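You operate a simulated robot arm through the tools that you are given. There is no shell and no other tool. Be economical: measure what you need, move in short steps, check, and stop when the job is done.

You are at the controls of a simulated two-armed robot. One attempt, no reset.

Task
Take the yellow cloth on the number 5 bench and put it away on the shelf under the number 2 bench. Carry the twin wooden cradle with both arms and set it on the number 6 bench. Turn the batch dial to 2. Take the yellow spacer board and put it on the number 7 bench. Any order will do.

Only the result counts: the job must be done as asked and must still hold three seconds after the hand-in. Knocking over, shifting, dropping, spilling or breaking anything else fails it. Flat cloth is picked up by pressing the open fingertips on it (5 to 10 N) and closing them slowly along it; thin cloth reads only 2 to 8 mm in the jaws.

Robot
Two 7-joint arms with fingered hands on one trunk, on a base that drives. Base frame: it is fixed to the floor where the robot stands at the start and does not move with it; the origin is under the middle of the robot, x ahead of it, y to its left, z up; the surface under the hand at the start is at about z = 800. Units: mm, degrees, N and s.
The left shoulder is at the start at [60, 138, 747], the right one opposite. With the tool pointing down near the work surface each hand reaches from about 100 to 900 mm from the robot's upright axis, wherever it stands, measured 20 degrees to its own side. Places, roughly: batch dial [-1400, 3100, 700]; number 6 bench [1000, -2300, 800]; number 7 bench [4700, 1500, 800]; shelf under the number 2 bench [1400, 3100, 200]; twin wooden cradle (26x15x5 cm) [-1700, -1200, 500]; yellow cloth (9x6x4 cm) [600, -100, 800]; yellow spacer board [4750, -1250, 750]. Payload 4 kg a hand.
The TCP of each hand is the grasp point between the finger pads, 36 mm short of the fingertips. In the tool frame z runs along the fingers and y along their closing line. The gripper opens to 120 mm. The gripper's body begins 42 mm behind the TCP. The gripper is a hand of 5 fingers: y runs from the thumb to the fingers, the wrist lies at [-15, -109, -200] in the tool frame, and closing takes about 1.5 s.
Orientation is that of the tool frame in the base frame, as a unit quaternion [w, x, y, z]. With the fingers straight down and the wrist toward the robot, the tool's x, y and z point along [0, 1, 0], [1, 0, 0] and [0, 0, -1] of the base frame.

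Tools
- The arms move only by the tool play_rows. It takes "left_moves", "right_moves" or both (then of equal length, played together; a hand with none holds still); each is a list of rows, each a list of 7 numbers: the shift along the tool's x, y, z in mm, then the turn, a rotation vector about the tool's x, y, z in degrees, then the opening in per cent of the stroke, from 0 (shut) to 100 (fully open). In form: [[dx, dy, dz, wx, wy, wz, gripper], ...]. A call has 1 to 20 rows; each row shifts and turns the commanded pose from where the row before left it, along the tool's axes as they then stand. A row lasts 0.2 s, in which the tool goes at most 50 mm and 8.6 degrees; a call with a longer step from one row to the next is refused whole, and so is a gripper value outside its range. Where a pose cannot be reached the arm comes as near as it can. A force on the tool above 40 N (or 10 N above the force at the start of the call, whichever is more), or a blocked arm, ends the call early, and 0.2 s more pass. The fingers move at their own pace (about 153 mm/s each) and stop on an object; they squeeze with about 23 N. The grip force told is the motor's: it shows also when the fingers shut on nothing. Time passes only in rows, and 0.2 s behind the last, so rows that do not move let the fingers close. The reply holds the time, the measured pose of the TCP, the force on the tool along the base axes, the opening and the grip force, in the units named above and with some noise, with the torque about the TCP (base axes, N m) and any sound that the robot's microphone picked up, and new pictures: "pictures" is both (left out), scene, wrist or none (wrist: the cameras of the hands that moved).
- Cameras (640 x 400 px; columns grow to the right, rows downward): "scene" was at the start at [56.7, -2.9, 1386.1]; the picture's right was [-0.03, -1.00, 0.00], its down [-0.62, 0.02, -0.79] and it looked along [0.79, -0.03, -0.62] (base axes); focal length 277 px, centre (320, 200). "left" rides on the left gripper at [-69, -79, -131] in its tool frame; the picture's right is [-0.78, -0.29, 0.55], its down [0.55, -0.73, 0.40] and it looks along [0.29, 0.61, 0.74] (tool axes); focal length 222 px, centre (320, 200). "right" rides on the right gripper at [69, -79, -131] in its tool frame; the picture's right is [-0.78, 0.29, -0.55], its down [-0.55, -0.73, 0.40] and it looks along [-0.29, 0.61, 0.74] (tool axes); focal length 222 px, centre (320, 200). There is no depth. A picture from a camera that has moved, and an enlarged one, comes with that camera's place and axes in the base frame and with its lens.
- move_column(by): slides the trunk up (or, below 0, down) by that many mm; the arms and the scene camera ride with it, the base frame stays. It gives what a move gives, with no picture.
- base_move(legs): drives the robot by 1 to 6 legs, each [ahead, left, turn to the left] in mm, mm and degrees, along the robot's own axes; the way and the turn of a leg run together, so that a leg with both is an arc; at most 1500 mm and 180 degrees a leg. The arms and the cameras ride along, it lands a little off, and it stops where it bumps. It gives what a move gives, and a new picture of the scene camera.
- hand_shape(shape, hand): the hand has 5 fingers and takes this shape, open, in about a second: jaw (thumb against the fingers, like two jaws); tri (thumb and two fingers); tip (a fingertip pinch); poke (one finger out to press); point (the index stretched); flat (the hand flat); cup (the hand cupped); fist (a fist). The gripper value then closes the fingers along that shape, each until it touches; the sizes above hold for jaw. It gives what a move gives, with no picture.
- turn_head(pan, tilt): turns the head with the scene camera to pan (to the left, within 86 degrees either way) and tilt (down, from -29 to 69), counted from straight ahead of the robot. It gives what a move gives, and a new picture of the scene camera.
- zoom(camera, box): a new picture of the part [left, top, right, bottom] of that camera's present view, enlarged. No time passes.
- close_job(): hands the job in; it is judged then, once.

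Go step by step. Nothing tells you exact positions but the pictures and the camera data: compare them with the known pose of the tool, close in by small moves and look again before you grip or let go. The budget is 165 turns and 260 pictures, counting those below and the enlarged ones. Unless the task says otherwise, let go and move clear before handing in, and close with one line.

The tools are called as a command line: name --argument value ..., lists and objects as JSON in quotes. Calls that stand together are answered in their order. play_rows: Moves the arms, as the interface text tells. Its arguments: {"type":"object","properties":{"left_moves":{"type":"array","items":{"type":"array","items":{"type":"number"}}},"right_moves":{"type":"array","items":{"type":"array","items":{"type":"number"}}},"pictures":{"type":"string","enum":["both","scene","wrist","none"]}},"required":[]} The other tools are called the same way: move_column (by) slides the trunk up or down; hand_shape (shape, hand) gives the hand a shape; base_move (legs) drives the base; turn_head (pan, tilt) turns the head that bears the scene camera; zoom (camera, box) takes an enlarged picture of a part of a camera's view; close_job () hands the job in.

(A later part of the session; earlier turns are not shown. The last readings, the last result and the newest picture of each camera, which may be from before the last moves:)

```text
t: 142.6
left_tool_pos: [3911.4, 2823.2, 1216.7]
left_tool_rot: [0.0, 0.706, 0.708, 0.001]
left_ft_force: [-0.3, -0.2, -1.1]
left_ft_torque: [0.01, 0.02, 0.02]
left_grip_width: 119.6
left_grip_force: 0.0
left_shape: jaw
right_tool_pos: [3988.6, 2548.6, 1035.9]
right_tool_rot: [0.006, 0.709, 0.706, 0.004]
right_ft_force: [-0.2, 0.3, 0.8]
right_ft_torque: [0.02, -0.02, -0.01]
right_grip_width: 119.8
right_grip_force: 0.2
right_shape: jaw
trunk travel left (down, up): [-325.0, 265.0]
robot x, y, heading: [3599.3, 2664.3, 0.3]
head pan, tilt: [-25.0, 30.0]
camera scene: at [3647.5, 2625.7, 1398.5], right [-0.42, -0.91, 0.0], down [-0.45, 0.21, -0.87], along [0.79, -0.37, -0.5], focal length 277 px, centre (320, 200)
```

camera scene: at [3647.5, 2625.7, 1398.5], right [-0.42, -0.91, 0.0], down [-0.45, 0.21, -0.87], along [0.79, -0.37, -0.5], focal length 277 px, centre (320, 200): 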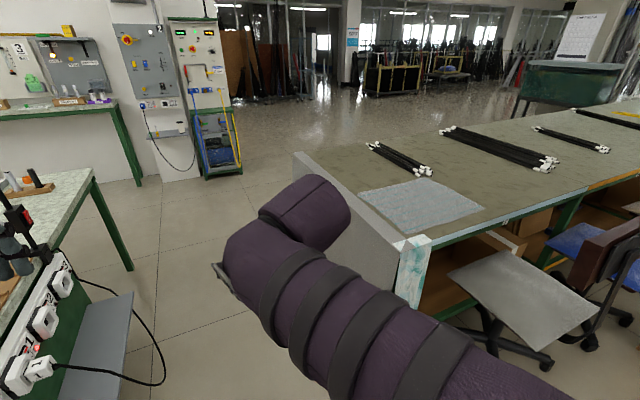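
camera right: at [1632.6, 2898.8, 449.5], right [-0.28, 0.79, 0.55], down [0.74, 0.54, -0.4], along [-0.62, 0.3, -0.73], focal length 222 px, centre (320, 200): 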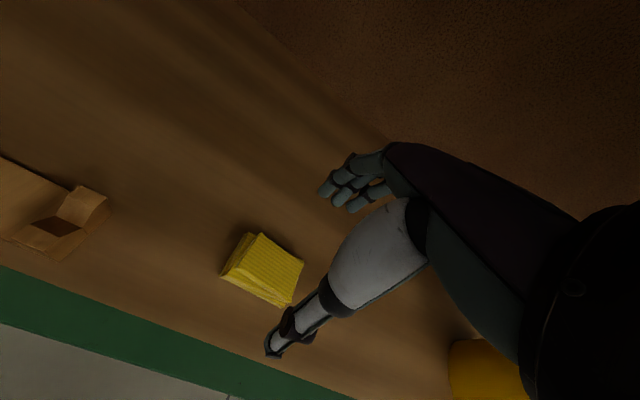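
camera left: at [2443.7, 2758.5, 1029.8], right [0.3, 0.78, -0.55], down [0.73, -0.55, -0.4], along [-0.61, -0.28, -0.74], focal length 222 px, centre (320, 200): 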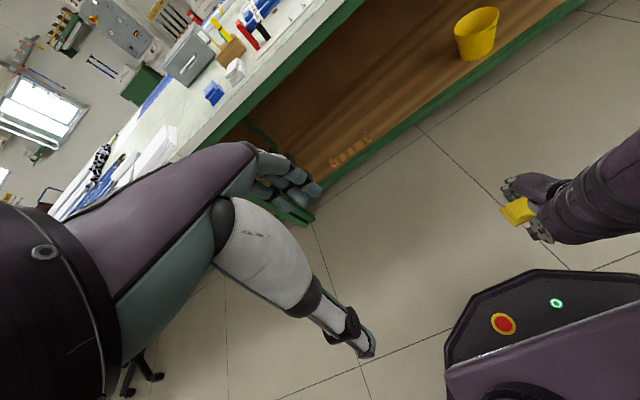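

The gap is between y≈2090 and ≈3000, so I centre at y≈2550 and pass through.

base_move --legs '[[0, -110, 0], [1050, 0, 0], [1050, 0, 0]]'

turn_head --pan -85 --tilt 20

```text
t: 153.8
left_tool_pos: [6012.5, 2679.2, 1216.2]
left_tool_rot: [0.0, 0.717, 0.697, -0.001]
left_ft_force: [-0.4, -0.2, 0.2]
left_ft_torque: [-0.03, 0.02, 0.01]
left_grip_width: 119.8
left_grip_force: 0.1
left_shape: jaw
right_tool_pos: [6081.1, 2400.6, 1037.9]
right_tool_rot: [0.005, 0.719, 0.695, 0.004]
right_ft_force: [-0.8, -1.0, 0.5]
right_ft_torque: [0.05, -0.04, 0.0]
right_grip_width: 119.9
right_grip_force: 0.0
right_shape: jaw
trunk travel left (down, up): [-325.0, 265.0]
robot x, y, heading: [5689.6, 2528.2, -1.3]
head pan, tilt: [-25.0, 30.0]
camera scene: at [5742.7, 2488.3, 1398.5], right [-0.45, -0.89, 0.0], down [-0.45, 0.22, -0.87], along [0.77, -0.39, -0.5], focal length 277 px, centre (320, 200)
```

scene: 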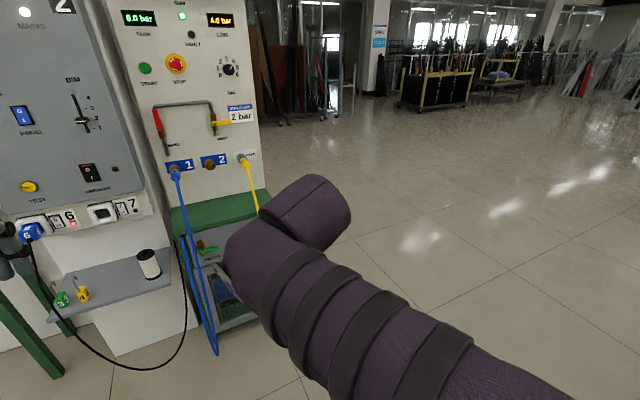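

```text
t: 155.1
left_tool_pos: [6011.7, 2678.5, 1216.2]
left_tool_rot: [0.0, 0.717, 0.697, 0.001]
left_ft_force: [-0.2, -0.1, 0.4]
left_ft_torque: [0.01, 0.04, 0.0]
left_grip_width: 119.9
left_grip_force: 0.1
left_shape: jaw
right_tool_pos: [6081.4, 2401.2, 1037.1]
right_tool_rot: [0.007, 0.719, 0.695, 0.004]
right_ft_force: [0.8, 0.3, 0.2]
right_ft_torque: [-0.04, -0.01, -0.04]
right_grip_width: 119.8
right_grip_force: 0.0
right_shape: jaw
trunk travel left (down, up): [-325.0, 265.0]
robot x, y, heading: [5694.1, 2527.6, -1.6]
head pan, tilt: [-85.0, 20.0]
camera scene: at [5667.2, 2435.9, 1414.5], right [-1.0, -0.06, 0.0], down [-0.02, 0.34, -0.94], along [0.06, -0.94, -0.34], focal length 277 px, centre (320, 200)
```

scene: 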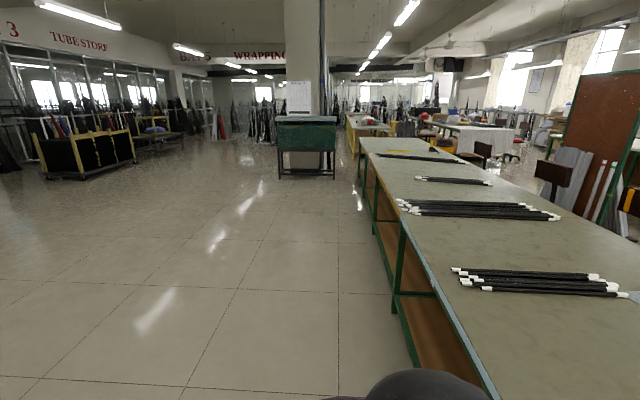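

zoom --camera "scene" --box '[340, 110, 500, 210]'

base_move --legs '[[0, 0, -90], [1500, 0, 0]]'

turn_head --pan 20 --tilt 25

```text
4.00 times, centred on (420, 160) of scene
camera zoom: at [5667.2, 2435.9, 1414.5], right [-1.0, -0.06, 0.0], down [-0.02, 0.34, -0.94], along [0.06, -0.94, -0.34], focal length 1109 px, centre (-80, 360)
```

zoom: 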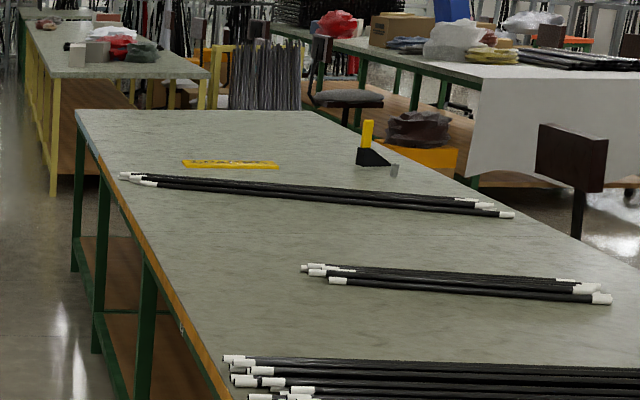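

```text
t: 166.3
left_tool_pos: [5804.7, 722.6, 1216.6]
left_tool_rot: [0.0, 1.0, -0.011, 0.001]
left_ft_force: [-0.6, -0.8, 1.3]
left_ft_torque: [-0.01, 0.01, -0.03]
left_grip_width: 119.8
left_grip_force: 0.0
left_shape: jaw
right_tool_pos: [5527.5, 651.4, 1036.4]
right_tool_rot: [0.008, 1.0, -0.015, -0.002]
right_ft_force: [-0.4, -0.3, -0.9]
right_ft_torque: [0.02, 0.0, 0.01]
right_grip_width: 119.7
right_grip_force: 0.0
right_shape: jaw
trunk travel left (down, up): [-325.0, 265.0]
robot x, y, heading: [5652.2, 1041.7, -91.4]
head pan, tilt: [-85.0, 20.0]
camera scene: at [5560.1, 1065.8, 1414.6], right [-0.07, 1.0, 0.0], down [0.34, 0.02, -0.94], along [-0.94, -0.06, -0.34], focal length 277 px, centre (320, 200)
```

scene: 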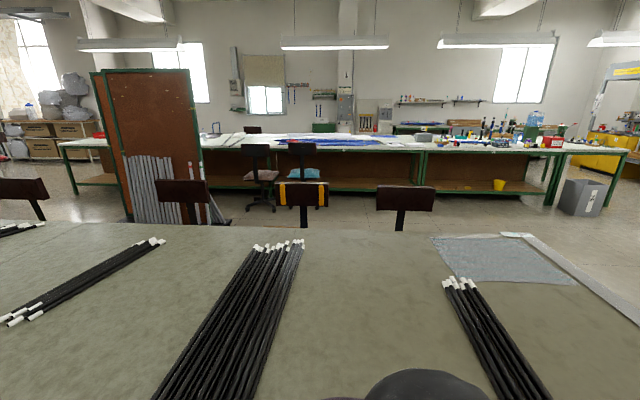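

```text
t: 168.1
left_tool_pos: [5804.2, 722.9, 1216.3]
left_tool_rot: [0.0, 1.0, -0.01, 0.0]
left_ft_force: [0.6, 0.7, -0.1]
left_ft_torque: [0.0, 0.04, -0.02]
left_grip_width: 119.8
left_grip_force: 0.1
left_shape: jaw
right_tool_pos: [5527.4, 650.4, 1037.0]
right_tool_rot: [0.007, 1.0, -0.014, -0.003]
right_ft_force: [-0.9, 0.1, -0.5]
right_ft_torque: [0.0, -0.01, -0.02]
right_grip_width: 119.9
right_grip_force: 0.1
right_shape: jaw
trunk travel left (down, up): [-325.0, 265.0]
robot x, y, heading: [5653.6, 1047.6, -91.1]
head pan, tilt: [20.0, 25.0]
camera scene: at [5682.7, 984.8, 1406.5], right [-0.95, -0.32, 0.0], down [-0.14, 0.4, -0.91], along [0.29, -0.86, -0.42], focal length 277 px, centre (320, 200)
```

scene: 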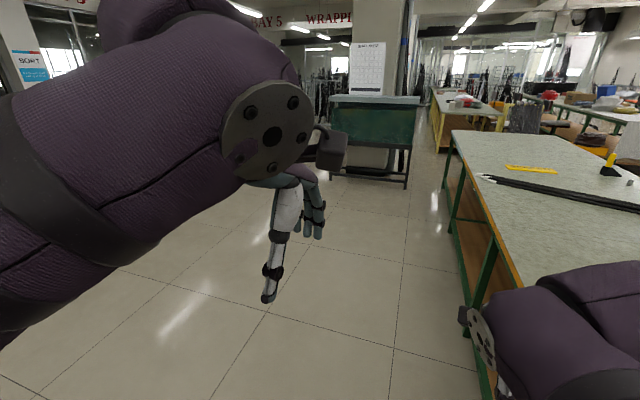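

The yellow spacer board lies flat on the bench near [4900, -1155]; free space on number 7 bench around y≈1250. I drive down beside the board and face the bench.

base_move --legs '[[1100, 60, 0], [1090, 20, 0], [0, 0, -89]]'

turn_head --pan 0 --tilt 45

```text
t: 182.7
left_tool_pos: [5421.5, -1318.0, 1216.5]
left_tool_rot: [0.0, 0.716, -0.698, 0.0]
left_ft_force: [-1.1, 0.5, -0.3]
left_ft_torque: [0.0, -0.01, 0.03]
left_grip_width: 119.8
left_grip_force: 0.1
left_shape: jaw
right_tool_pos: [5337.0, -1044.4, 1036.7]
right_tool_rot: [0.003, 0.713, -0.701, -0.007]
right_ft_force: [-0.2, 0.6, 0.1]
right_ft_torque: [0.0, -0.01, 0.0]
right_grip_width: 119.7
right_grip_force: 0.1
right_shape: jaw
trunk travel left (down, up): [-325.0, 265.0]
robot x, y, heading: [5732.9, -1151.9, -178.5]
head pan, tilt: [20.0, 25.0]
camera scene: at [5677.9, -1183.4, 1406.5], right [-0.36, 0.93, 0.0], down [0.39, 0.15, -0.91], along [-0.84, -0.33, -0.42], focal length 277 px, centre (320, 200)
```

scene: 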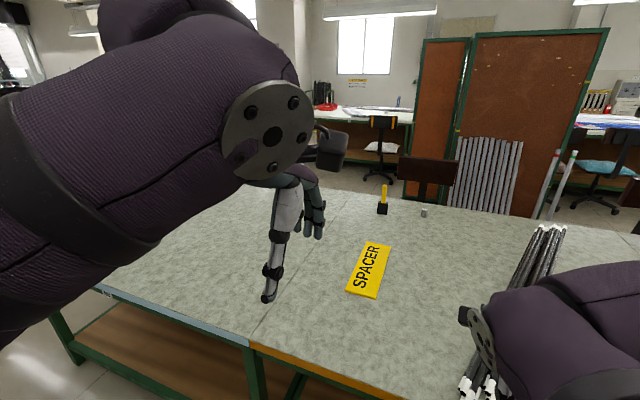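

```text
t: 183.6
left_tool_pos: [5421.7, -1317.3, 1217.2]
left_tool_rot: [0.0, 0.716, -0.699, 0.0]
left_ft_force: [0.4, 0.8, -0.1]
left_ft_torque: [0.0, 0.03, 0.01]
left_grip_width: 120.0
left_grip_force: 0.1
left_shape: jaw
right_tool_pos: [5337.5, -1044.3, 1037.2]
right_tool_rot: [0.005, 0.714, -0.7, -0.007]
right_ft_force: [0.0, -1.0, -0.2]
right_ft_torque: [-0.01, 0.02, 0.01]
right_grip_width: 119.7
right_grip_force: 0.0
right_shape: jaw
trunk travel left (down, up): [-325.0, 265.0]
robot x, y, heading: [5734.7, -1152.0, -178.7]
head pan, tilt: [0.0, 45.0]
camera scene: at [5682.4, -1151.9, 1376.0], right [-0.02, 1.0, 0.0], down [0.71, 0.02, -0.71], along [-0.71, -0.02, -0.71], focal length 277 px, centre (320, 200)
```

scene: 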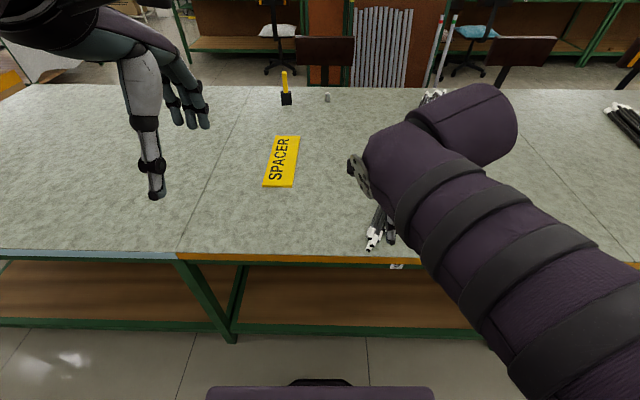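

zoom --camera "scene" --box '[220, 110, 380, 210]'

zoom --camera "scene" --box '[360, 240, 440, 290]'

```text
4.00 times, centred on (300, 160) of scene
camera zoom: at [5682.4, -1151.9, 1376.0], right [-0.02, 1.0, 0.0], down [0.71, 0.02, -0.71], along [-0.71, -0.02, -0.71], focal length 1109 px, centre (400, 360)
```

zoom: 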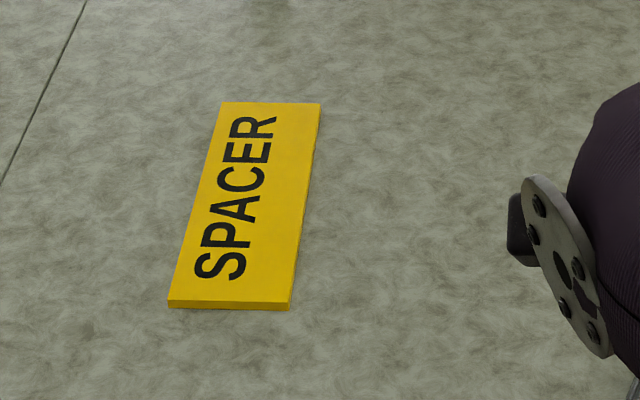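

```text
8.00 times, centred on (400, 265) of scene
camera zoom: at [5682.4, -1151.9, 1376.0], right [-0.02, 1.0, 0.0], down [0.71, 0.02, -0.71], along [-0.71, -0.02, -0.71], focal length 2219 px, centre (-320, -320)
```

zoom: 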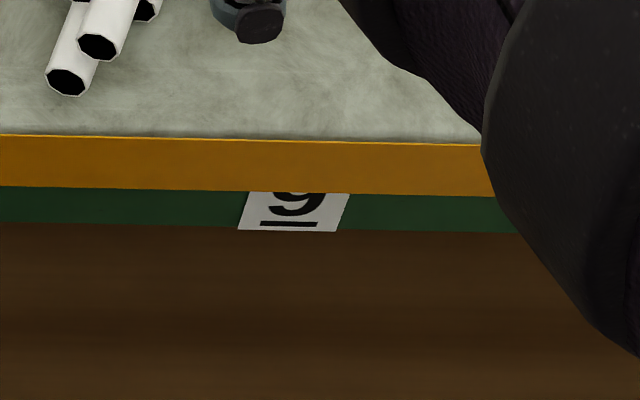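

Board: about 290×95×8 mm, x 4760–5048, y −1349…−1254, on bench 9. I'll take it across its width with the left hand, turned 90°. First step closer.

base_move --legs '[[90, 0, 0]]'

play_rows --left_moves '[[0, 0, 0, 0, 0, 8.3, 100], [0, 0, 0, 0, 0, 8.3, 100], [0, 0, 0, 0, 0, 8.3, 100], [0, 0, 0, 0, 0, 8.3, 100], [0, 0, 0, 0, 0, 8.3, 100], [0, 0, 0, 0, 0, 8.3, 100], [0, 0, 0, 0, 0, 8.3, 100], [0, 0, 0, 0, 0, 8.3, 100], [0, 0, 0, 0, 0, 8.3, 100], [0, 0, 0, 0, 0, 8.3, 100], [0, 0, 0, 0, 0, 8.3, 100], [0, 0, 0, 0, 0, 0, 100]]' --pictures "scene"

```text
t: 184.7
left_tool_pos: [5331.4, -1320.4, 1216.3]
left_tool_rot: [-0.001, 0.715, -0.699, 0.0]
left_ft_force: [-0.6, -0.2, -0.4]
left_ft_torque: [-0.01, -0.07, -0.02]
left_grip_width: 119.9
left_grip_force: 0.0
left_shape: jaw
right_tool_pos: [5247.8, -1046.5, 1037.0]
right_tool_rot: [0.003, 0.713, -0.701, -0.006]
right_ft_force: [-0.2, 0.0, 0.3]
right_ft_torque: [0.01, -0.01, 0.03]
right_grip_width: 119.9
right_grip_force: 0.0
right_shape: jaw
trunk travel left (down, up): [-325.0, 265.0]
robot x, y, heading: [5646.0, -1149.9, -178.5]
head pan, tilt: [0.0, 45.0]
camera scene: at [5592.4, -1154.0, 1375.8], right [-0.02, 1.0, 0.0], down [0.71, 0.02, -0.71], along [-0.71, -0.02, -0.71], focal length 277 px, centre (320, 200)
```

scene: 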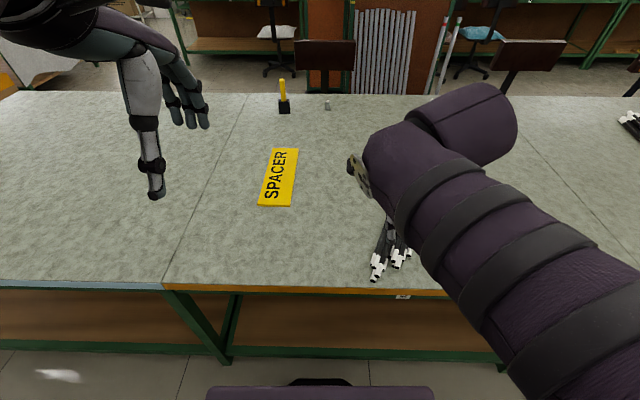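

```text
t: 187.3
left_tool_pos: [5333.2, -1320.6, 1215.5]
left_tool_rot: [0.0, 0.0, 1.0, 0.001]
left_ft_force: [0.8, 1.0, -0.3]
left_ft_torque: [0.0, 0.0, 0.03]
left_grip_width: 119.8
left_grip_force: 0.2
left_shape: jaw
right_tool_pos: [5248.3, -1046.1, 1037.2]
right_tool_rot: [0.003, 0.713, -0.701, -0.006]
right_ft_force: [-0.7, 0.3, 0.9]
right_ft_torque: [0.02, 0.02, -0.02]
right_grip_width: 119.8
right_grip_force: 0.1
right_shape: jaw
trunk travel left (down, up): [-325.0, 265.0]
robot x, y, heading: [5642.8, -1152.4, -178.5]
head pan, tilt: [0.0, 45.0]
camera scene: at [5593.3, -1154.0, 1375.9], right [-0.02, 1.0, 0.0], down [0.71, 0.02, -0.71], along [-0.71, -0.02, -0.71], focal length 277 px, centre (320, 200)
```

scene: 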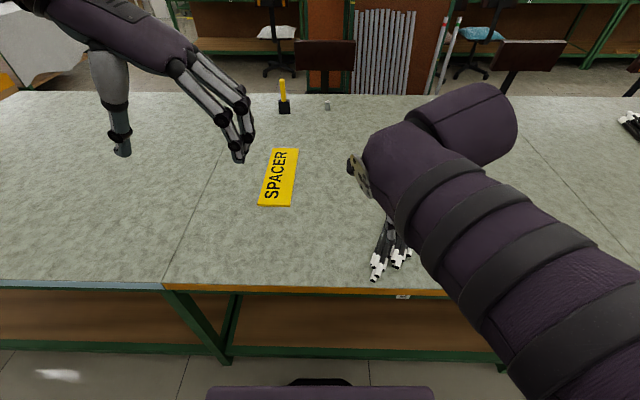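

play_rows --left_moves '[[40, 2, 20, 0, 0, 0, 100], [40, 2, 20, 0, 0, 0, 100], [40, 2, 20, 0, 0, 0, 100], [40, 2, 20, 0, 0, 0, 100], [40, 2, 20, 0, 0, 0, 100], [40, 2, 20, 0, 0, 0, 100], [40, 2, 25, 0, 0, 0, 100], [40, 2, 25, 0, 0, 0, 100], [40, 2, 25, 0, 0, 0, 100], [40, 2, 25, 0, 0, 0, 100], [20, 0, 30, 0, 0, 0, 100], [0, 0, 30, 0, 0, 0, 100], [0, 0, 0, 0, 0, 0, 100]]'

```text
t: 190.1
left_tool_pos: [4937.7, -1305.1, 941.9]
left_tool_rot: [0.0, -0.001, 1.0, 0.001]
left_ft_force: [0.2, 0.6, -0.7]
left_ft_torque: [0.0, 0.04, -0.02]
left_grip_width: 120.0
left_grip_force: 0.0
left_shape: jaw
left hand out of reach, approached as far as the arm can: row 10
right_tool_pos: [5249.2, -1045.6, 1036.6]
right_tool_rot: [0.004, 0.713, -0.701, -0.006]
right_ft_force: [-0.8, -0.4, 0.2]
right_ft_torque: [0.01, 0.0, 0.04]
right_grip_width: 119.6
right_grip_force: 0.0
right_shape: jaw
trunk travel left (down, up): [-325.0, 265.0]
robot x, y, heading: [5643.9, -1151.7, -178.6]
head pan, tilt: [0.0, 45.0]
camera scene: at [5594.1, -1153.6, 1375.9], right [-0.02, 1.0, 0.0], down [0.71, 0.02, -0.71], along [-0.71, -0.02, -0.71], focal length 277 px, centre (320, 200)
camera left: at [5006.2, -1383.8, 1074.8], right [0.79, -0.29, -0.55], down [-0.55, -0.74, -0.4], along [-0.29, 0.61, -0.74], focal length 222 px, centre (320, 200)
```

scene: 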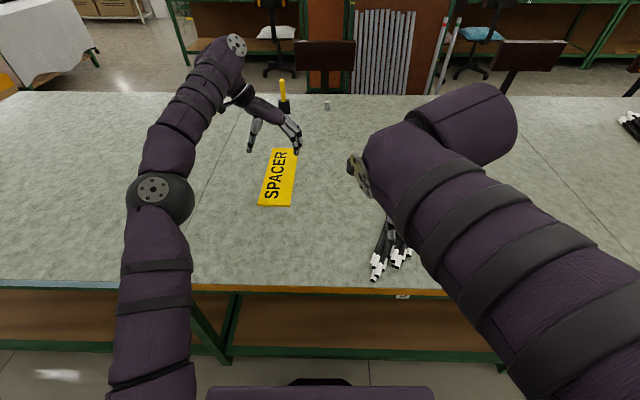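
left: 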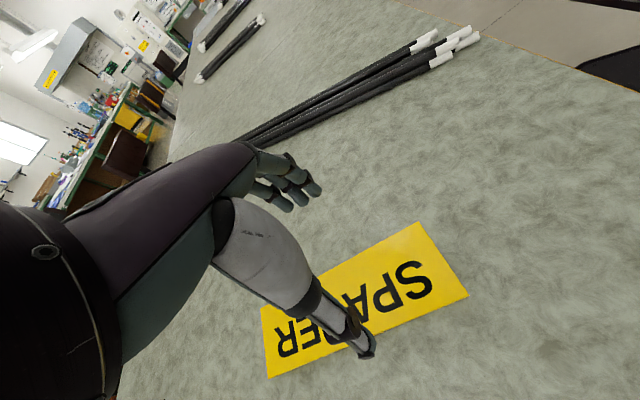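

Triangulating both views, bench 9's top is z≈750 and the board spans x 4700–5006, y −1359…−1258, centre [4853, −1308]. I raise the trunk for reach and go over the centre.

move_column --by 180

base_move --legs '[[35, 0, 0]]'

play_rows --left_moves '[[15, -3, 40, 0, 0, 0, 100], [15, 0, 40, 0, 0, 0, 100], [15, 0, 40, 0, 0, 0, 100], [0, 0, 40, 0, 0, 0, 100], [0, 0, 40, 0, 0, 0, 100], [0, 0, 40, 0, 0, 0, 100], [0, 0, 0, 0, 0, 0, 100]]'

```text
t: 192.1
left_tool_pos: [4936.7, -1306.1, 1122.2]
left_tool_rot: [0.0, -0.001, 1.0, 0.0]
left_ft_force: [0.6, 0.6, -0.4]
left_ft_torque: [0.01, 0.0, -0.02]
left_grip_width: 120.1
left_grip_force: 0.1
left_shape: jaw
right_tool_pos: [5248.7, -1045.9, 1216.9]
right_tool_rot: [0.003, 0.713, -0.701, -0.005]
right_ft_force: [0.1, -0.8, 0.0]
right_ft_torque: [0.03, 0.0, 0.02]
right_grip_width: 119.7
right_grip_force: 0.0
right_shape: jaw
trunk travel left (down, up): [-505.0, 85.0]
robot x, y, heading: [5644.6, -1153.0, -178.3]
head pan, tilt: [0.0, 45.0]
```

```text
t: 192.9
left_tool_pos: [4900.7, -1306.4, 1120.7]
left_tool_rot: [0.002, -0.001, 1.0, 0.0]
left_ft_force: [-0.9, -0.2, -0.6]
left_ft_torque: [-0.02, -0.05, 0.02]
left_grip_width: 120.2
left_grip_force: 0.1
left_shape: jaw
right_tool_pos: [5212.5, -1045.9, 1216.5]
right_tool_rot: [0.003, 0.713, -0.701, -0.006]
right_ft_force: [-1.0, 0.4, -0.6]
right_ft_torque: [-0.02, -0.08, 0.0]
right_grip_width: 119.9
right_grip_force: 0.0
right_shape: jaw
trunk travel left (down, up): [-505.0, 85.0]
robot x, y, heading: [5610.2, -1153.0, -178.5]
head pan, tilt: [0.0, 45.0]
camera scene: at [5556.3, -1154.9, 1555.7], right [-0.02, 1.0, 0.0], down [0.71, 0.02, -0.71], along [-0.71, -0.02, -0.71], focal length 277 px, centre (320, 200)
```

scene: 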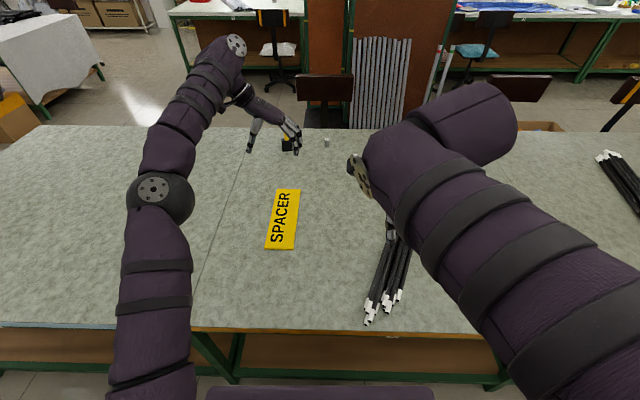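

```text
t: 194.5
left_tool_pos: [4857.0, -1308.4, 883.6]
left_tool_rot: [0.001, -0.002, 1.0, 0.001]
left_ft_force: [0.0, 0.8, -0.6]
left_ft_torque: [-0.01, 0.02, -0.02]
left_grip_width: 119.9
left_grip_force: 0.1
left_shape: jaw
right_tool_pos: [5213.5, -1046.3, 1217.0]
right_tool_rot: [0.004, 0.714, -0.7, -0.007]
right_ft_force: [0.0, 0.1, 0.2]
right_ft_torque: [0.0, 0.0, -0.02]
right_grip_width: 119.9
right_grip_force: 0.0
right_shape: jaw
trunk travel left (down, up): [-505.0, 85.0]
robot x, y, heading: [5608.3, -1150.2, -178.7]
head pan, tilt: [0.0, 45.0]
camera scene: at [5558.8, -1154.7, 1555.9], right [-0.02, 1.0, 0.0], down [0.71, 0.02, -0.71], along [-0.71, -0.02, -0.71], focal length 277 px, centre (320, 200)
camera left: at [4926.7, -1386.1, 1015.8], right [0.79, -0.29, -0.55], down [-0.55, -0.74, -0.4], along [-0.29, 0.61, -0.74], focal length 222 px, centre (320, 200)
```

scene: 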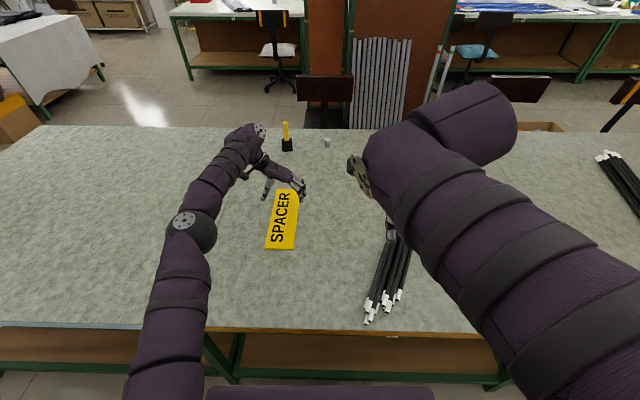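
left: 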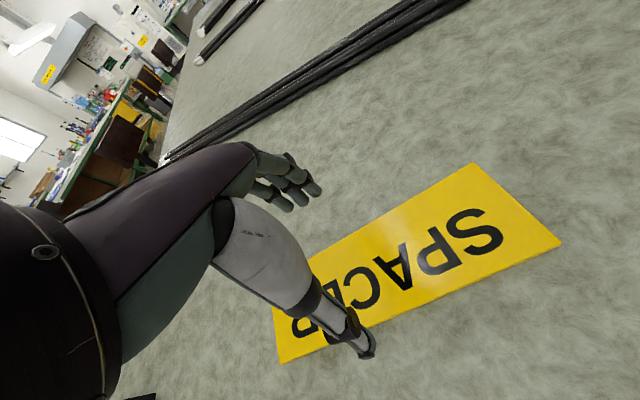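

Centred. I descend so the fingertips are near the bench, either side of the board.

play_rows --left_moves '[[0, 2, 30, 0, 0, 0, 100], [0, 0, 30, 0, 0, 0, 100], [0, 0, 18, 0, 0, 0, 100], [0, 0, 0, 0, 0, 0, 100]]'

zoom --camera "scene" --box '[220, 150, 380, 250]'

```text
t: 195.5
left_tool_pos: [4857.1, -1307.1, 804.3]
left_tool_rot: [0.002, 0.0, 1.0, 0.001]
left_ft_force: [0.5, 0.1, -0.1]
left_ft_torque: [0.01, -0.01, 0.0]
left_grip_width: 120.0
left_grip_force: 0.0
left_shape: jaw
right_tool_pos: [5213.9, -1044.8, 1217.3]
right_tool_rot: [0.004, 0.714, -0.7, -0.007]
right_ft_force: [0.0, 0.4, 0.7]
right_ft_torque: [-0.03, 0.04, 0.0]
right_grip_width: 119.6
right_grip_force: 0.0
right_shape: jaw
trunk travel left (down, up): [-505.0, 85.0]
robot x, y, heading: [5609.6, -1148.2, -178.7]
head pan, tilt: [0.0, 45.0]
camera scene: at [5558.9, -1154.9, 1555.9], right [-0.02, 1.0, 0.0], down [0.71, 0.02, -0.71], along [-0.71, -0.02, -0.71], focal length 277 px, centre (320, 200)
camera left: at [4926.1, -1385.1, 937.1], right [0.79, -0.29, -0.55], down [-0.55, -0.74, -0.4], along [-0.29, 0.61, -0.74], focal length 222 px, centre (320, 200)
```

scene: 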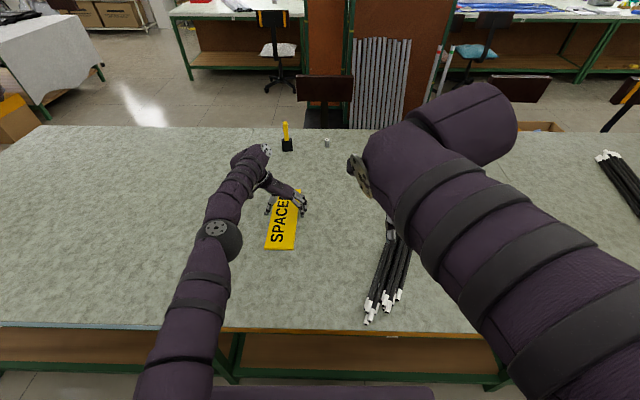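
left: 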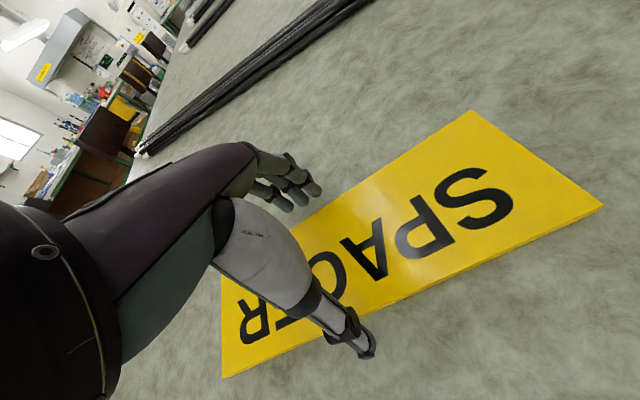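

```text
4.00 times, centred on (300, 200) of scene
camera zoom: at [5558.9, -1154.9, 1555.9], right [-0.02, 1.0, 0.0], down [0.71, 0.02, -0.71], along [-0.71, -0.02, -0.71], focal length 1109 px, centre (400, 200)
```

zoom: 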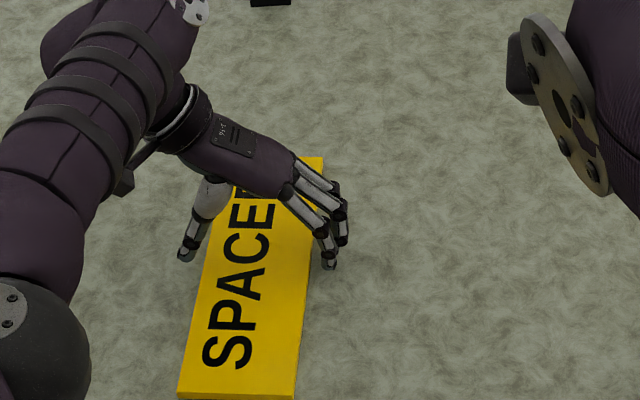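

play_rows --left_moves '[[0, 0, 6, 0, 0, 0, 100], [0, 0, 5, 0, 0, 0, 100], [0, 0, 3, 0, 0, 0, 100], [0, 0, 0, 0, 0, 0, 100]]' --pictures "wrist"

play_rows --left_moves '[[0, 0, 2, 0, 0, 0, 100], [0, 0, 2, 0, 0, 0, 100], [0, 0, 0, 0, 0, 0, 100]]' --pictures "none"

```text
t: 196.5
left_tool_pos: [4858.2, -1307.1, 794.5]
left_tool_rot: [-0.003, -0.002, 1.0, 0.002]
left_ft_force: [-0.3, -6.4, 32.0]
left_ft_torque: [2.06, 0.03, 0.07]
left_grip_width: 118.1
left_grip_force: 0.0
left_shape: jaw
right_tool_pos: [5215.9, -1046.8, 1217.9]
right_tool_rot: [0.005, 0.714, -0.7, -0.007]
right_ft_force: [0.1, -0.7, -0.1]
right_ft_torque: [0.01, -0.03, -0.03]
right_grip_width: 119.9
right_grip_force: 0.2
right_shape: jaw
trunk travel left (down, up): [-505.0, 85.0]
robot x, y, heading: [5610.9, -1157.8, -178.4]
head pan, tilt: [0.0, 45.0]
camera left: at [4927.5, -1386.3, 926.7], right [0.78, -0.29, -0.55], down [-0.55, -0.74, -0.4], along [-0.29, 0.61, -0.73], focal length 222 px, centre (320, 200)
```

left: 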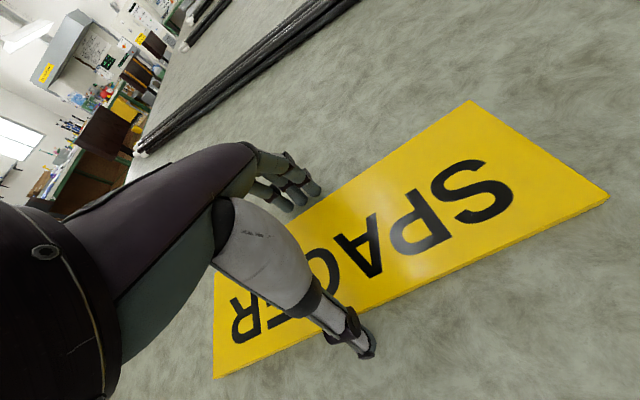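

```text
t: 197.0
left_tool_pos: [4857.3, -1307.3, 795.3]
left_tool_rot: [-0.004, -0.002, 1.0, 0.002]
left_ft_force: [2.6, -3.1, 18.7]
left_ft_torque: [1.29, -0.12, -0.22]
left_grip_width: 118.6
left_grip_force: 0.1
left_shape: jaw
right_tool_pos: [5215.0, -1046.3, 1217.8]
right_tool_rot: [0.005, 0.714, -0.7, -0.006]
right_ft_force: [0.4, -0.1, 0.2]
right_ft_torque: [0.04, -0.01, 0.0]
right_grip_width: 119.8
right_grip_force: 0.3
right_shape: jaw
trunk travel left (down, up): [-505.0, 85.0]
robot x, y, heading: [5610.8, -1155.2, -178.6]
head pan, tilt: [0.0, 45.0]
stopped in row 2 (left hand): the force on the tool passed its limit at 45 N (the readings are from after the stop); the commanded pose is now the measured one
```

Fingertips touch the bench at TCP z≈796. I ease up 1 mm and close slowly.

play_rows --left_moves '[[0, 0, -1, 0, 0, 0, 100], [0, 0, 0, 0, 0, 0, 92], [0, 0, 0, 0, 0, 0, 86], [0, 0, 0, 0, 0, 0, 80], [0, 0, 0, 0, 0, 0, 74], [0, 0, 0, 0, 0, 0, 68], [0, 0, 0, 0, 0, 0, 60], [0, 0, 0, 0, 0, 0, 60]]'

zoom --camera "scene" --box '[220, 150, 380, 250]'

```text
t: 198.8
left_tool_pos: [4855.8, -1306.5, 795.5]
left_tool_rot: [-0.004, -0.001, 1.0, 0.002]
left_ft_force: [-2.1, 3.3, 33.2]
left_ft_torque: [0.39, -0.01, 0.07]
left_grip_width: 93.6
left_grip_force: 22.5
left_shape: jaw
right_tool_pos: [5216.2, -1044.7, 1218.6]
right_tool_rot: [0.004, 0.714, -0.7, -0.007]
right_ft_force: [0.5, 0.5, 0.4]
right_ft_torque: [-0.03, -0.04, -0.01]
right_grip_width: 119.8
right_grip_force: 0.0
right_shape: jaw
trunk travel left (down, up): [-505.0, 85.0]
robot x, y, heading: [5611.6, -1153.2, -178.7]
head pan, tilt: [0.0, 45.0]
camera scene: at [5562.0, -1153.8, 1556.1], right [-0.02, 1.0, 0.0], down [0.71, 0.02, -0.71], along [-0.71, -0.02, -0.71], focal length 277 px, centre (320, 200)
camera left: at [4926.9, -1385.8, 927.5], right [0.78, -0.29, -0.55], down [-0.55, -0.74, -0.39], along [-0.3, 0.61, -0.73], focal length 222 px, centre (320, 200)
```

scene: 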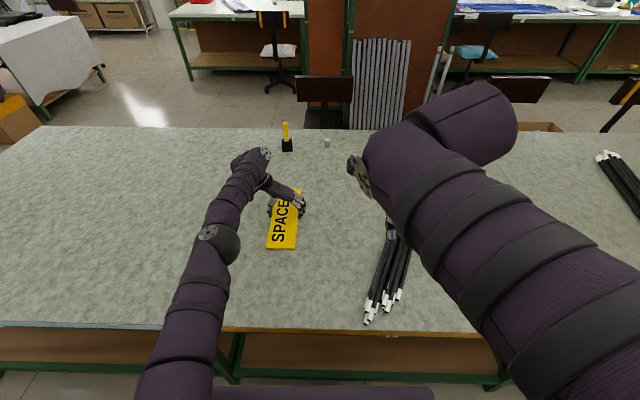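
left: 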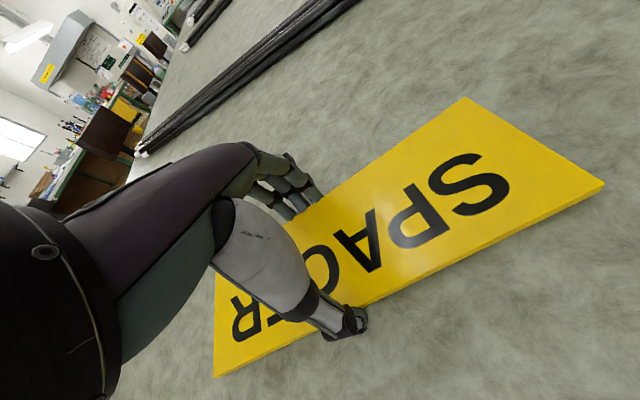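

```text
4.00 times, centred on (300, 200) of scene
camera zoom: at [5562.0, -1153.8, 1556.1], right [-0.02, 1.0, 0.0], down [0.71, 0.02, -0.71], along [-0.71, -0.02, -0.71], focal length 1109 px, centre (400, 200)
```

zoom: 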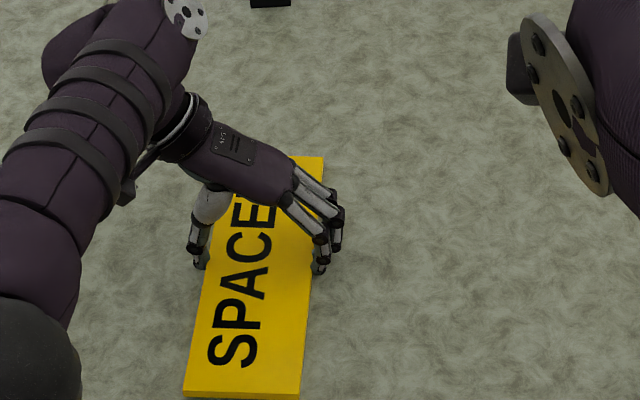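

Stopped at 93.6 mm with full force — it has the board edges. I set the closing command to 0 and lift gently.

play_rows --left_moves '[[0, 0, 0, 0, 0, 0, 40], [0, 0, 0, 0, 0, 0, 20], [0, 0, 0, 0, 0, 0, 0], [0, 0, -5, 0, 0, 0, 0], [0, 0, -10, 0, 0, 0, 0], [0, 0, -15, 0, 0, 0, 0], [0, 0, -15, 0, 0, 0, 0], [0, 0, 0, 0, 0, 0, 0]]'

zoom --camera "scene" --box '[220, 150, 380, 250]'

```text
t: 200.6
left_tool_pos: [4855.9, -1309.5, 837.2]
left_tool_rot: [-0.001, -0.002, 1.0, 0.001]
left_ft_force: [-0.4, -0.2, -2.2]
left_ft_torque: [-0.01, 0.0, 0.03]
left_grip_width: 94.1
left_grip_force: 23.3
left_shape: jaw
right_tool_pos: [5213.9, -1046.7, 1217.3]
right_tool_rot: [0.004, 0.714, -0.7, -0.006]
right_ft_force: [-0.3, 0.2, -0.7]
right_ft_torque: [-0.02, 0.02, 0.02]
right_grip_width: 119.8
right_grip_force: 0.1
right_shape: jaw
trunk travel left (down, up): [-505.0, 85.0]
robot x, y, heading: [5605.7, -1152.5, -178.6]
head pan, tilt: [0.0, 45.0]
camera scene: at [5558.4, -1155.1, 1555.8], right [-0.02, 1.0, 0.0], down [0.71, 0.02, -0.71], along [-0.71, -0.02, -0.71], focal length 277 px, centre (320, 200)
camera left: at [4925.2, -1387.2, 969.6], right [0.78, -0.29, -0.55], down [-0.55, -0.74, -0.4], along [-0.29, 0.61, -0.73], focal length 222 px, centre (320, 200)
```

scene: 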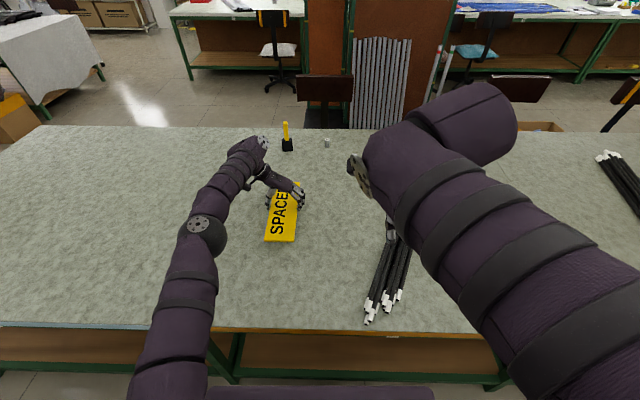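
left: 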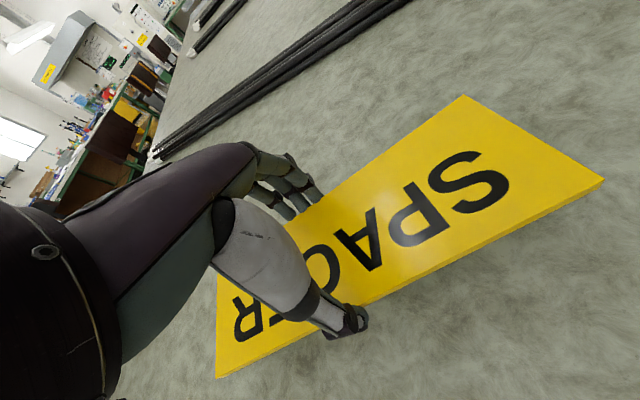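

```text
4.00 times, centred on (300, 200) of scene
camera zoom: at [5558.4, -1155.1, 1555.8], right [-0.02, 1.0, 0.0], down [0.71, 0.02, -0.71], along [-0.71, -0.02, -0.71], focal length 1109 px, centre (400, 200)
```

zoom: 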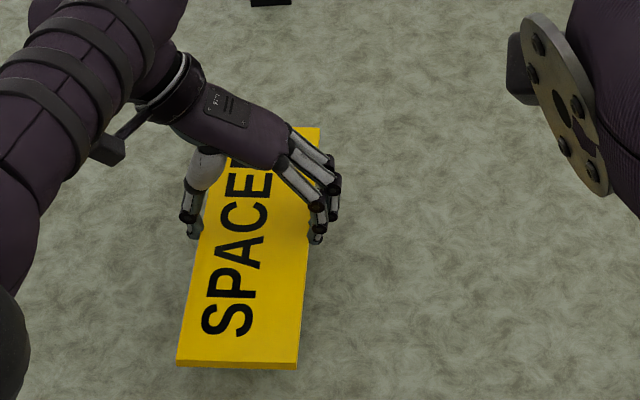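

Board lifted level. I raise it 200 mm, back off, and strafe along to number 7 bench.

play_rows --left_moves '[[-10, 0, -40, 0, 0, 0, 0], [-10, 0, -40, 0, 0, 0, 0], [-10, 0, -40, 0, 0, 0, 0], [-10, 0, -40, 0, 0, 0, 0], [0, 0, 0, 0, 0, 0, 0]]' --pictures "none"

base_move --legs '[[-130, 0, -1.5], [0, -1250, 0], [0, -1280, 0]]'

```text
t: 201.8
left_tool_pos: [4895.8, -1309.5, 996.4]
left_tool_rot: [-0.002, -0.002, 1.0, 0.002]
left_ft_force: [0.0, 0.4, -1.6]
left_ft_torque: [0.01, -0.01, -0.03]
left_grip_width: 94.3
left_grip_force: 23.1
left_shape: jaw
right_tool_pos: [5213.9, -1047.0, 1216.6]
right_tool_rot: [0.003, 0.714, -0.7, -0.005]
right_ft_force: [0.2, 0.2, -0.2]
right_ft_torque: [-0.04, 0.02, 0.0]
right_grip_width: 119.5
right_grip_force: 0.1
right_shape: jaw
trunk travel left (down, up): [-505.0, 85.0]
robot x, y, heading: [5610.7, -1155.9, -178.7]
head pan, tilt: [0.0, 45.0]
```

```text
t: 215.1
left_tool_pos: [4994.1, 1240.1, 997.9]
left_tool_rot: [-0.003, 0.002, 1.0, 0.001]
left_ft_force: [-0.2, 0.8, -1.7]
left_ft_torque: [0.01, 0.01, -0.02]
left_grip_width: 94.0
left_grip_force: 22.5
left_shape: jaw
right_tool_pos: [5315.9, 1501.5, 1216.5]
right_tool_rot: [0.004, 0.71, -0.704, -0.006]
right_ft_force: [0.0, -0.1, -0.1]
right_ft_torque: [0.02, 0.02, -0.01]
right_grip_width: 119.9
right_grip_force: 0.2
right_shape: jaw
trunk travel left (down, up): [-505.0, 85.0]
robot x, y, heading: [5707.0, 1393.9, -179.4]
head pan, tilt: [0.0, 45.0]
camera scene: at [5657.9, 1390.4, 1555.9], right [-0.02, 1.0, 0.0], down [0.71, 0.01, -0.71], along [-0.71, -0.01, -0.71], focal length 277 px, centre (320, 200)
```

scene: 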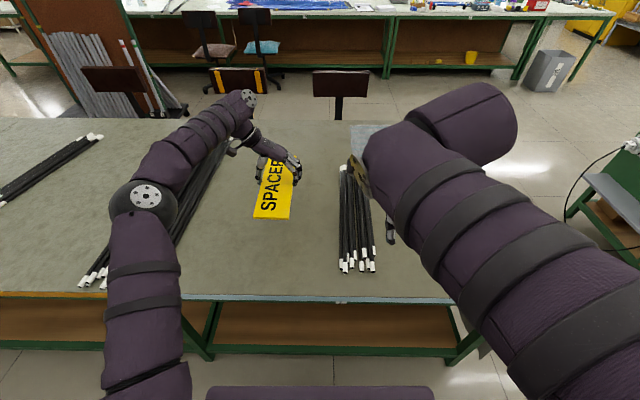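

Over number 7 bench between two tube bundles (board y≈1190–1290, clear). I lower it.

play_rows --left_moves '[[0, 0, 40, 0, 0, 0, 0], [0, 0, 40, 0, 0, 0, 0], [0, 0, 40, 0, 0, 0, 0], [0, 0, 30, 0, 0, 0, 0], [0, 0, 20, 0, 0, 0, 0], [0, 0, 10, 0, 0, 0, 0], [0, 0, 0, 0, 0, 0, 0]]'

zoom --camera "scene" --box '[180, 110, 400, 310]'

```text
t: 216.7
left_tool_pos: [4992.2, 1240.4, 816.7]
left_tool_rot: [-0.002, 0.002, 1.0, 0.002]
left_ft_force: [-0.2, 0.4, -1.5]
left_ft_torque: [0.02, -0.01, 0.0]
left_grip_width: 94.2
left_grip_force: 22.6
left_shape: jaw
right_tool_pos: [5313.5, 1499.8, 1217.5]
right_tool_rot: [0.004, 0.711, -0.703, -0.006]
right_ft_force: [0.3, 0.8, -0.3]
right_ft_torque: [0.02, 0.01, 0.0]
right_grip_width: 119.8
right_grip_force: 0.2
right_shape: jaw
trunk travel left (down, up): [-505.0, 85.0]
robot x, y, heading: [5708.2, 1392.9, -179.2]
head pan, tilt: [0.0, 45.0]
camera scene: at [5657.9, 1390.1, 1555.9], right [-0.02, 1.0, 0.0], down [0.71, 0.01, -0.71], along [-0.71, -0.01, -0.71], focal length 277 px, centre (320, 200)
camera left: at [5061.6, 1161.8, 949.0], right [0.78, -0.29, -0.55], down [-0.55, -0.73, -0.4], along [-0.29, 0.62, -0.73], focal length 222 px, centre (320, 200)
```

scene: 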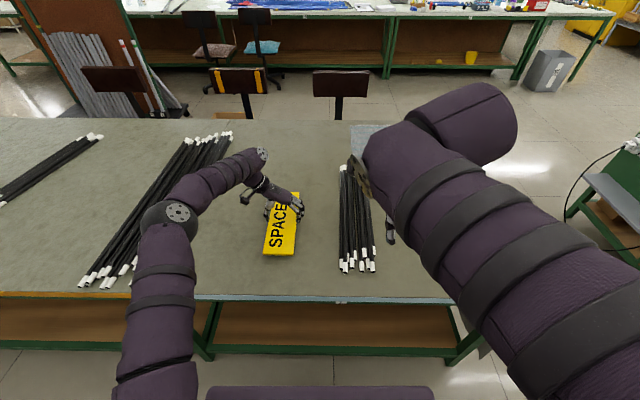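
left: 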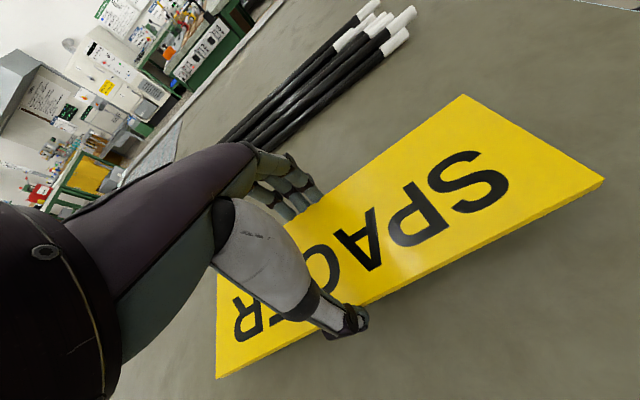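

```text
2.00 times, centred on (290, 210) of scene
camera zoom: at [5657.9, 1390.1, 1555.9], right [-0.02, 1.0, 0.0], down [0.71, 0.01, -0.71], along [-0.71, -0.01, -0.71], focal length 555 px, centre (380, 180)
```

zoom: 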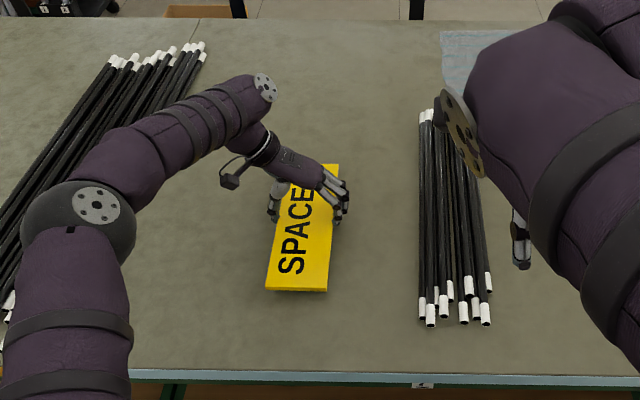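

play_rows --left_moves '[[0, 0, 5, 0, 0, 0, 0], [0, 0, 4, 0, 0, 0, 0], [0, 0, 3, 0, 0, 0, 0], [0, 0, 0, 0, 0, 0, 0]]' --pictures "none"

play_rows --left_moves '[[0, 0, 3, 0, 0, 0, 0], [0, 0, 3, 0, 0, 0, 0], [0, 0, 0, 0, 0, 0, 0]]' --pictures "none"

```text
t: 217.7
left_tool_pos: [4993.4, 1241.3, 806.0]
left_tool_rot: [-0.002, 0.003, 1.0, 0.002]
left_ft_force: [0.3, -0.8, -2.1]
left_ft_torque: [-0.02, -0.02, -0.02]
left_grip_width: 94.0
left_grip_force: 23.3
left_shape: jaw
right_tool_pos: [5314.4, 1502.6, 1216.5]
right_tool_rot: [0.003, 0.711, -0.703, -0.005]
right_ft_force: [-0.8, 0.0, 0.2]
right_ft_torque: [-0.01, 0.02, -0.06]
right_grip_width: 119.5
right_grip_force: 0.1
right_shape: jaw
trunk travel left (down, up): [-505.0, 85.0]
robot x, y, heading: [5708.4, 1391.1, -179.2]
head pan, tilt: [0.0, 45.0]
```

```text
t: 218.5
left_tool_pos: [4991.4, 1242.0, 799.6]
left_tool_rot: [-0.003, 0.003, 1.0, 0.001]
left_ft_force: [1.0, -0.4, -1.6]
left_ft_torque: [-0.02, 0.0, 0.01]
left_grip_width: 93.8
left_grip_force: 23.5
left_shape: jaw
right_tool_pos: [5313.3, 1501.2, 1217.2]
right_tool_rot: [0.003, 0.711, -0.704, -0.006]
right_ft_force: [-0.3, -0.2, -0.1]
right_ft_torque: [-0.01, 0.0, 0.02]
right_grip_width: 119.9
right_grip_force: 0.0
right_shape: jaw
trunk travel left (down, up): [-505.0, 85.0]
robot x, y, heading: [5710.9, 1390.2, -179.2]
head pan, tilt: [0.0, 45.0]
```

play_rows --left_moves '[[0, 0, 2, 0, 0, 0, 0], [0, 0, 2, 0, 0, 0, 0], [0, 0, 0, 0, 0, 0, 0]]' --pictures "none"

play_rows --left_moves '[[0, 0, 2, 0, 0, 0, 0], [0, 0, 1, 0, 0, 0, 0], [0, 0, 0, 0, 0, 0, 0]]' --pictures "wrist"

```text
t: 219.3
left_tool_pos: [4993.1, 1241.1, 795.0]
left_tool_rot: [-0.002, 0.002, 1.0, 0.002]
left_ft_force: [0.6, -1.0, 4.7]
left_ft_torque: [0.28, 0.08, -0.01]
left_grip_width: 93.7
left_grip_force: 22.8
left_shape: jaw
right_tool_pos: [5315.4, 1501.2, 1217.0]
right_tool_rot: [0.004, 0.711, -0.703, -0.006]
right_ft_force: [0.3, -1.1, 0.0]
right_ft_torque: [-0.02, 0.0, 0.0]
right_grip_width: 119.9
right_grip_force: 0.0
right_shape: jaw
trunk travel left (down, up): [-505.0, 85.0]
robot x, y, heading: [5709.1, 1390.0, -179.1]
head pan, tilt: [0.0, 45.0]
```

```text
t: 220.1
left_tool_pos: [4994.2, 1241.8, 795.7]
left_tool_rot: [-0.005, 0.002, 1.0, 0.002]
left_ft_force: [-1.1, -0.2, 24.1]
left_ft_torque: [0.34, -0.05, -0.08]
left_grip_width: 93.3
left_grip_force: 22.9
left_shape: jaw
right_tool_pos: [5315.7, 1501.1, 1217.5]
right_tool_rot: [0.004, 0.71, -0.704, -0.006]
right_ft_force: [0.0, 0.4, -0.1]
right_ft_torque: [-0.04, -0.02, 0.0]
right_grip_width: 119.8
right_grip_force: 0.1
right_shape: jaw
trunk travel left (down, up): [-505.0, 85.0]
robot x, y, heading: [5709.2, 1393.3, -179.2]
head pan, tilt: [0.0, 45.0]
camera left: at [5063.1, 1162.2, 927.6], right [0.78, -0.29, -0.56], down [-0.56, -0.73, -0.4], along [-0.29, 0.62, -0.73], focal length 222 px, centre (320, 200)
```

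left: 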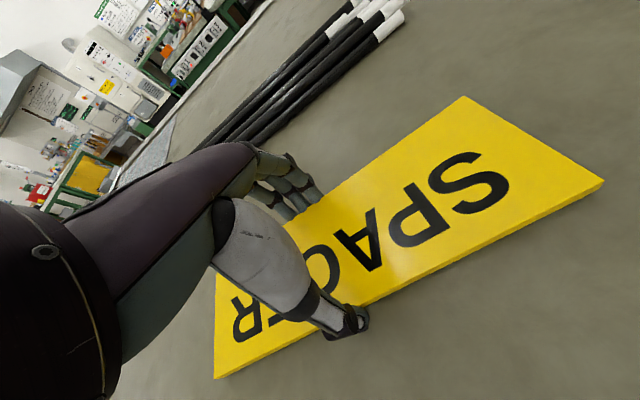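

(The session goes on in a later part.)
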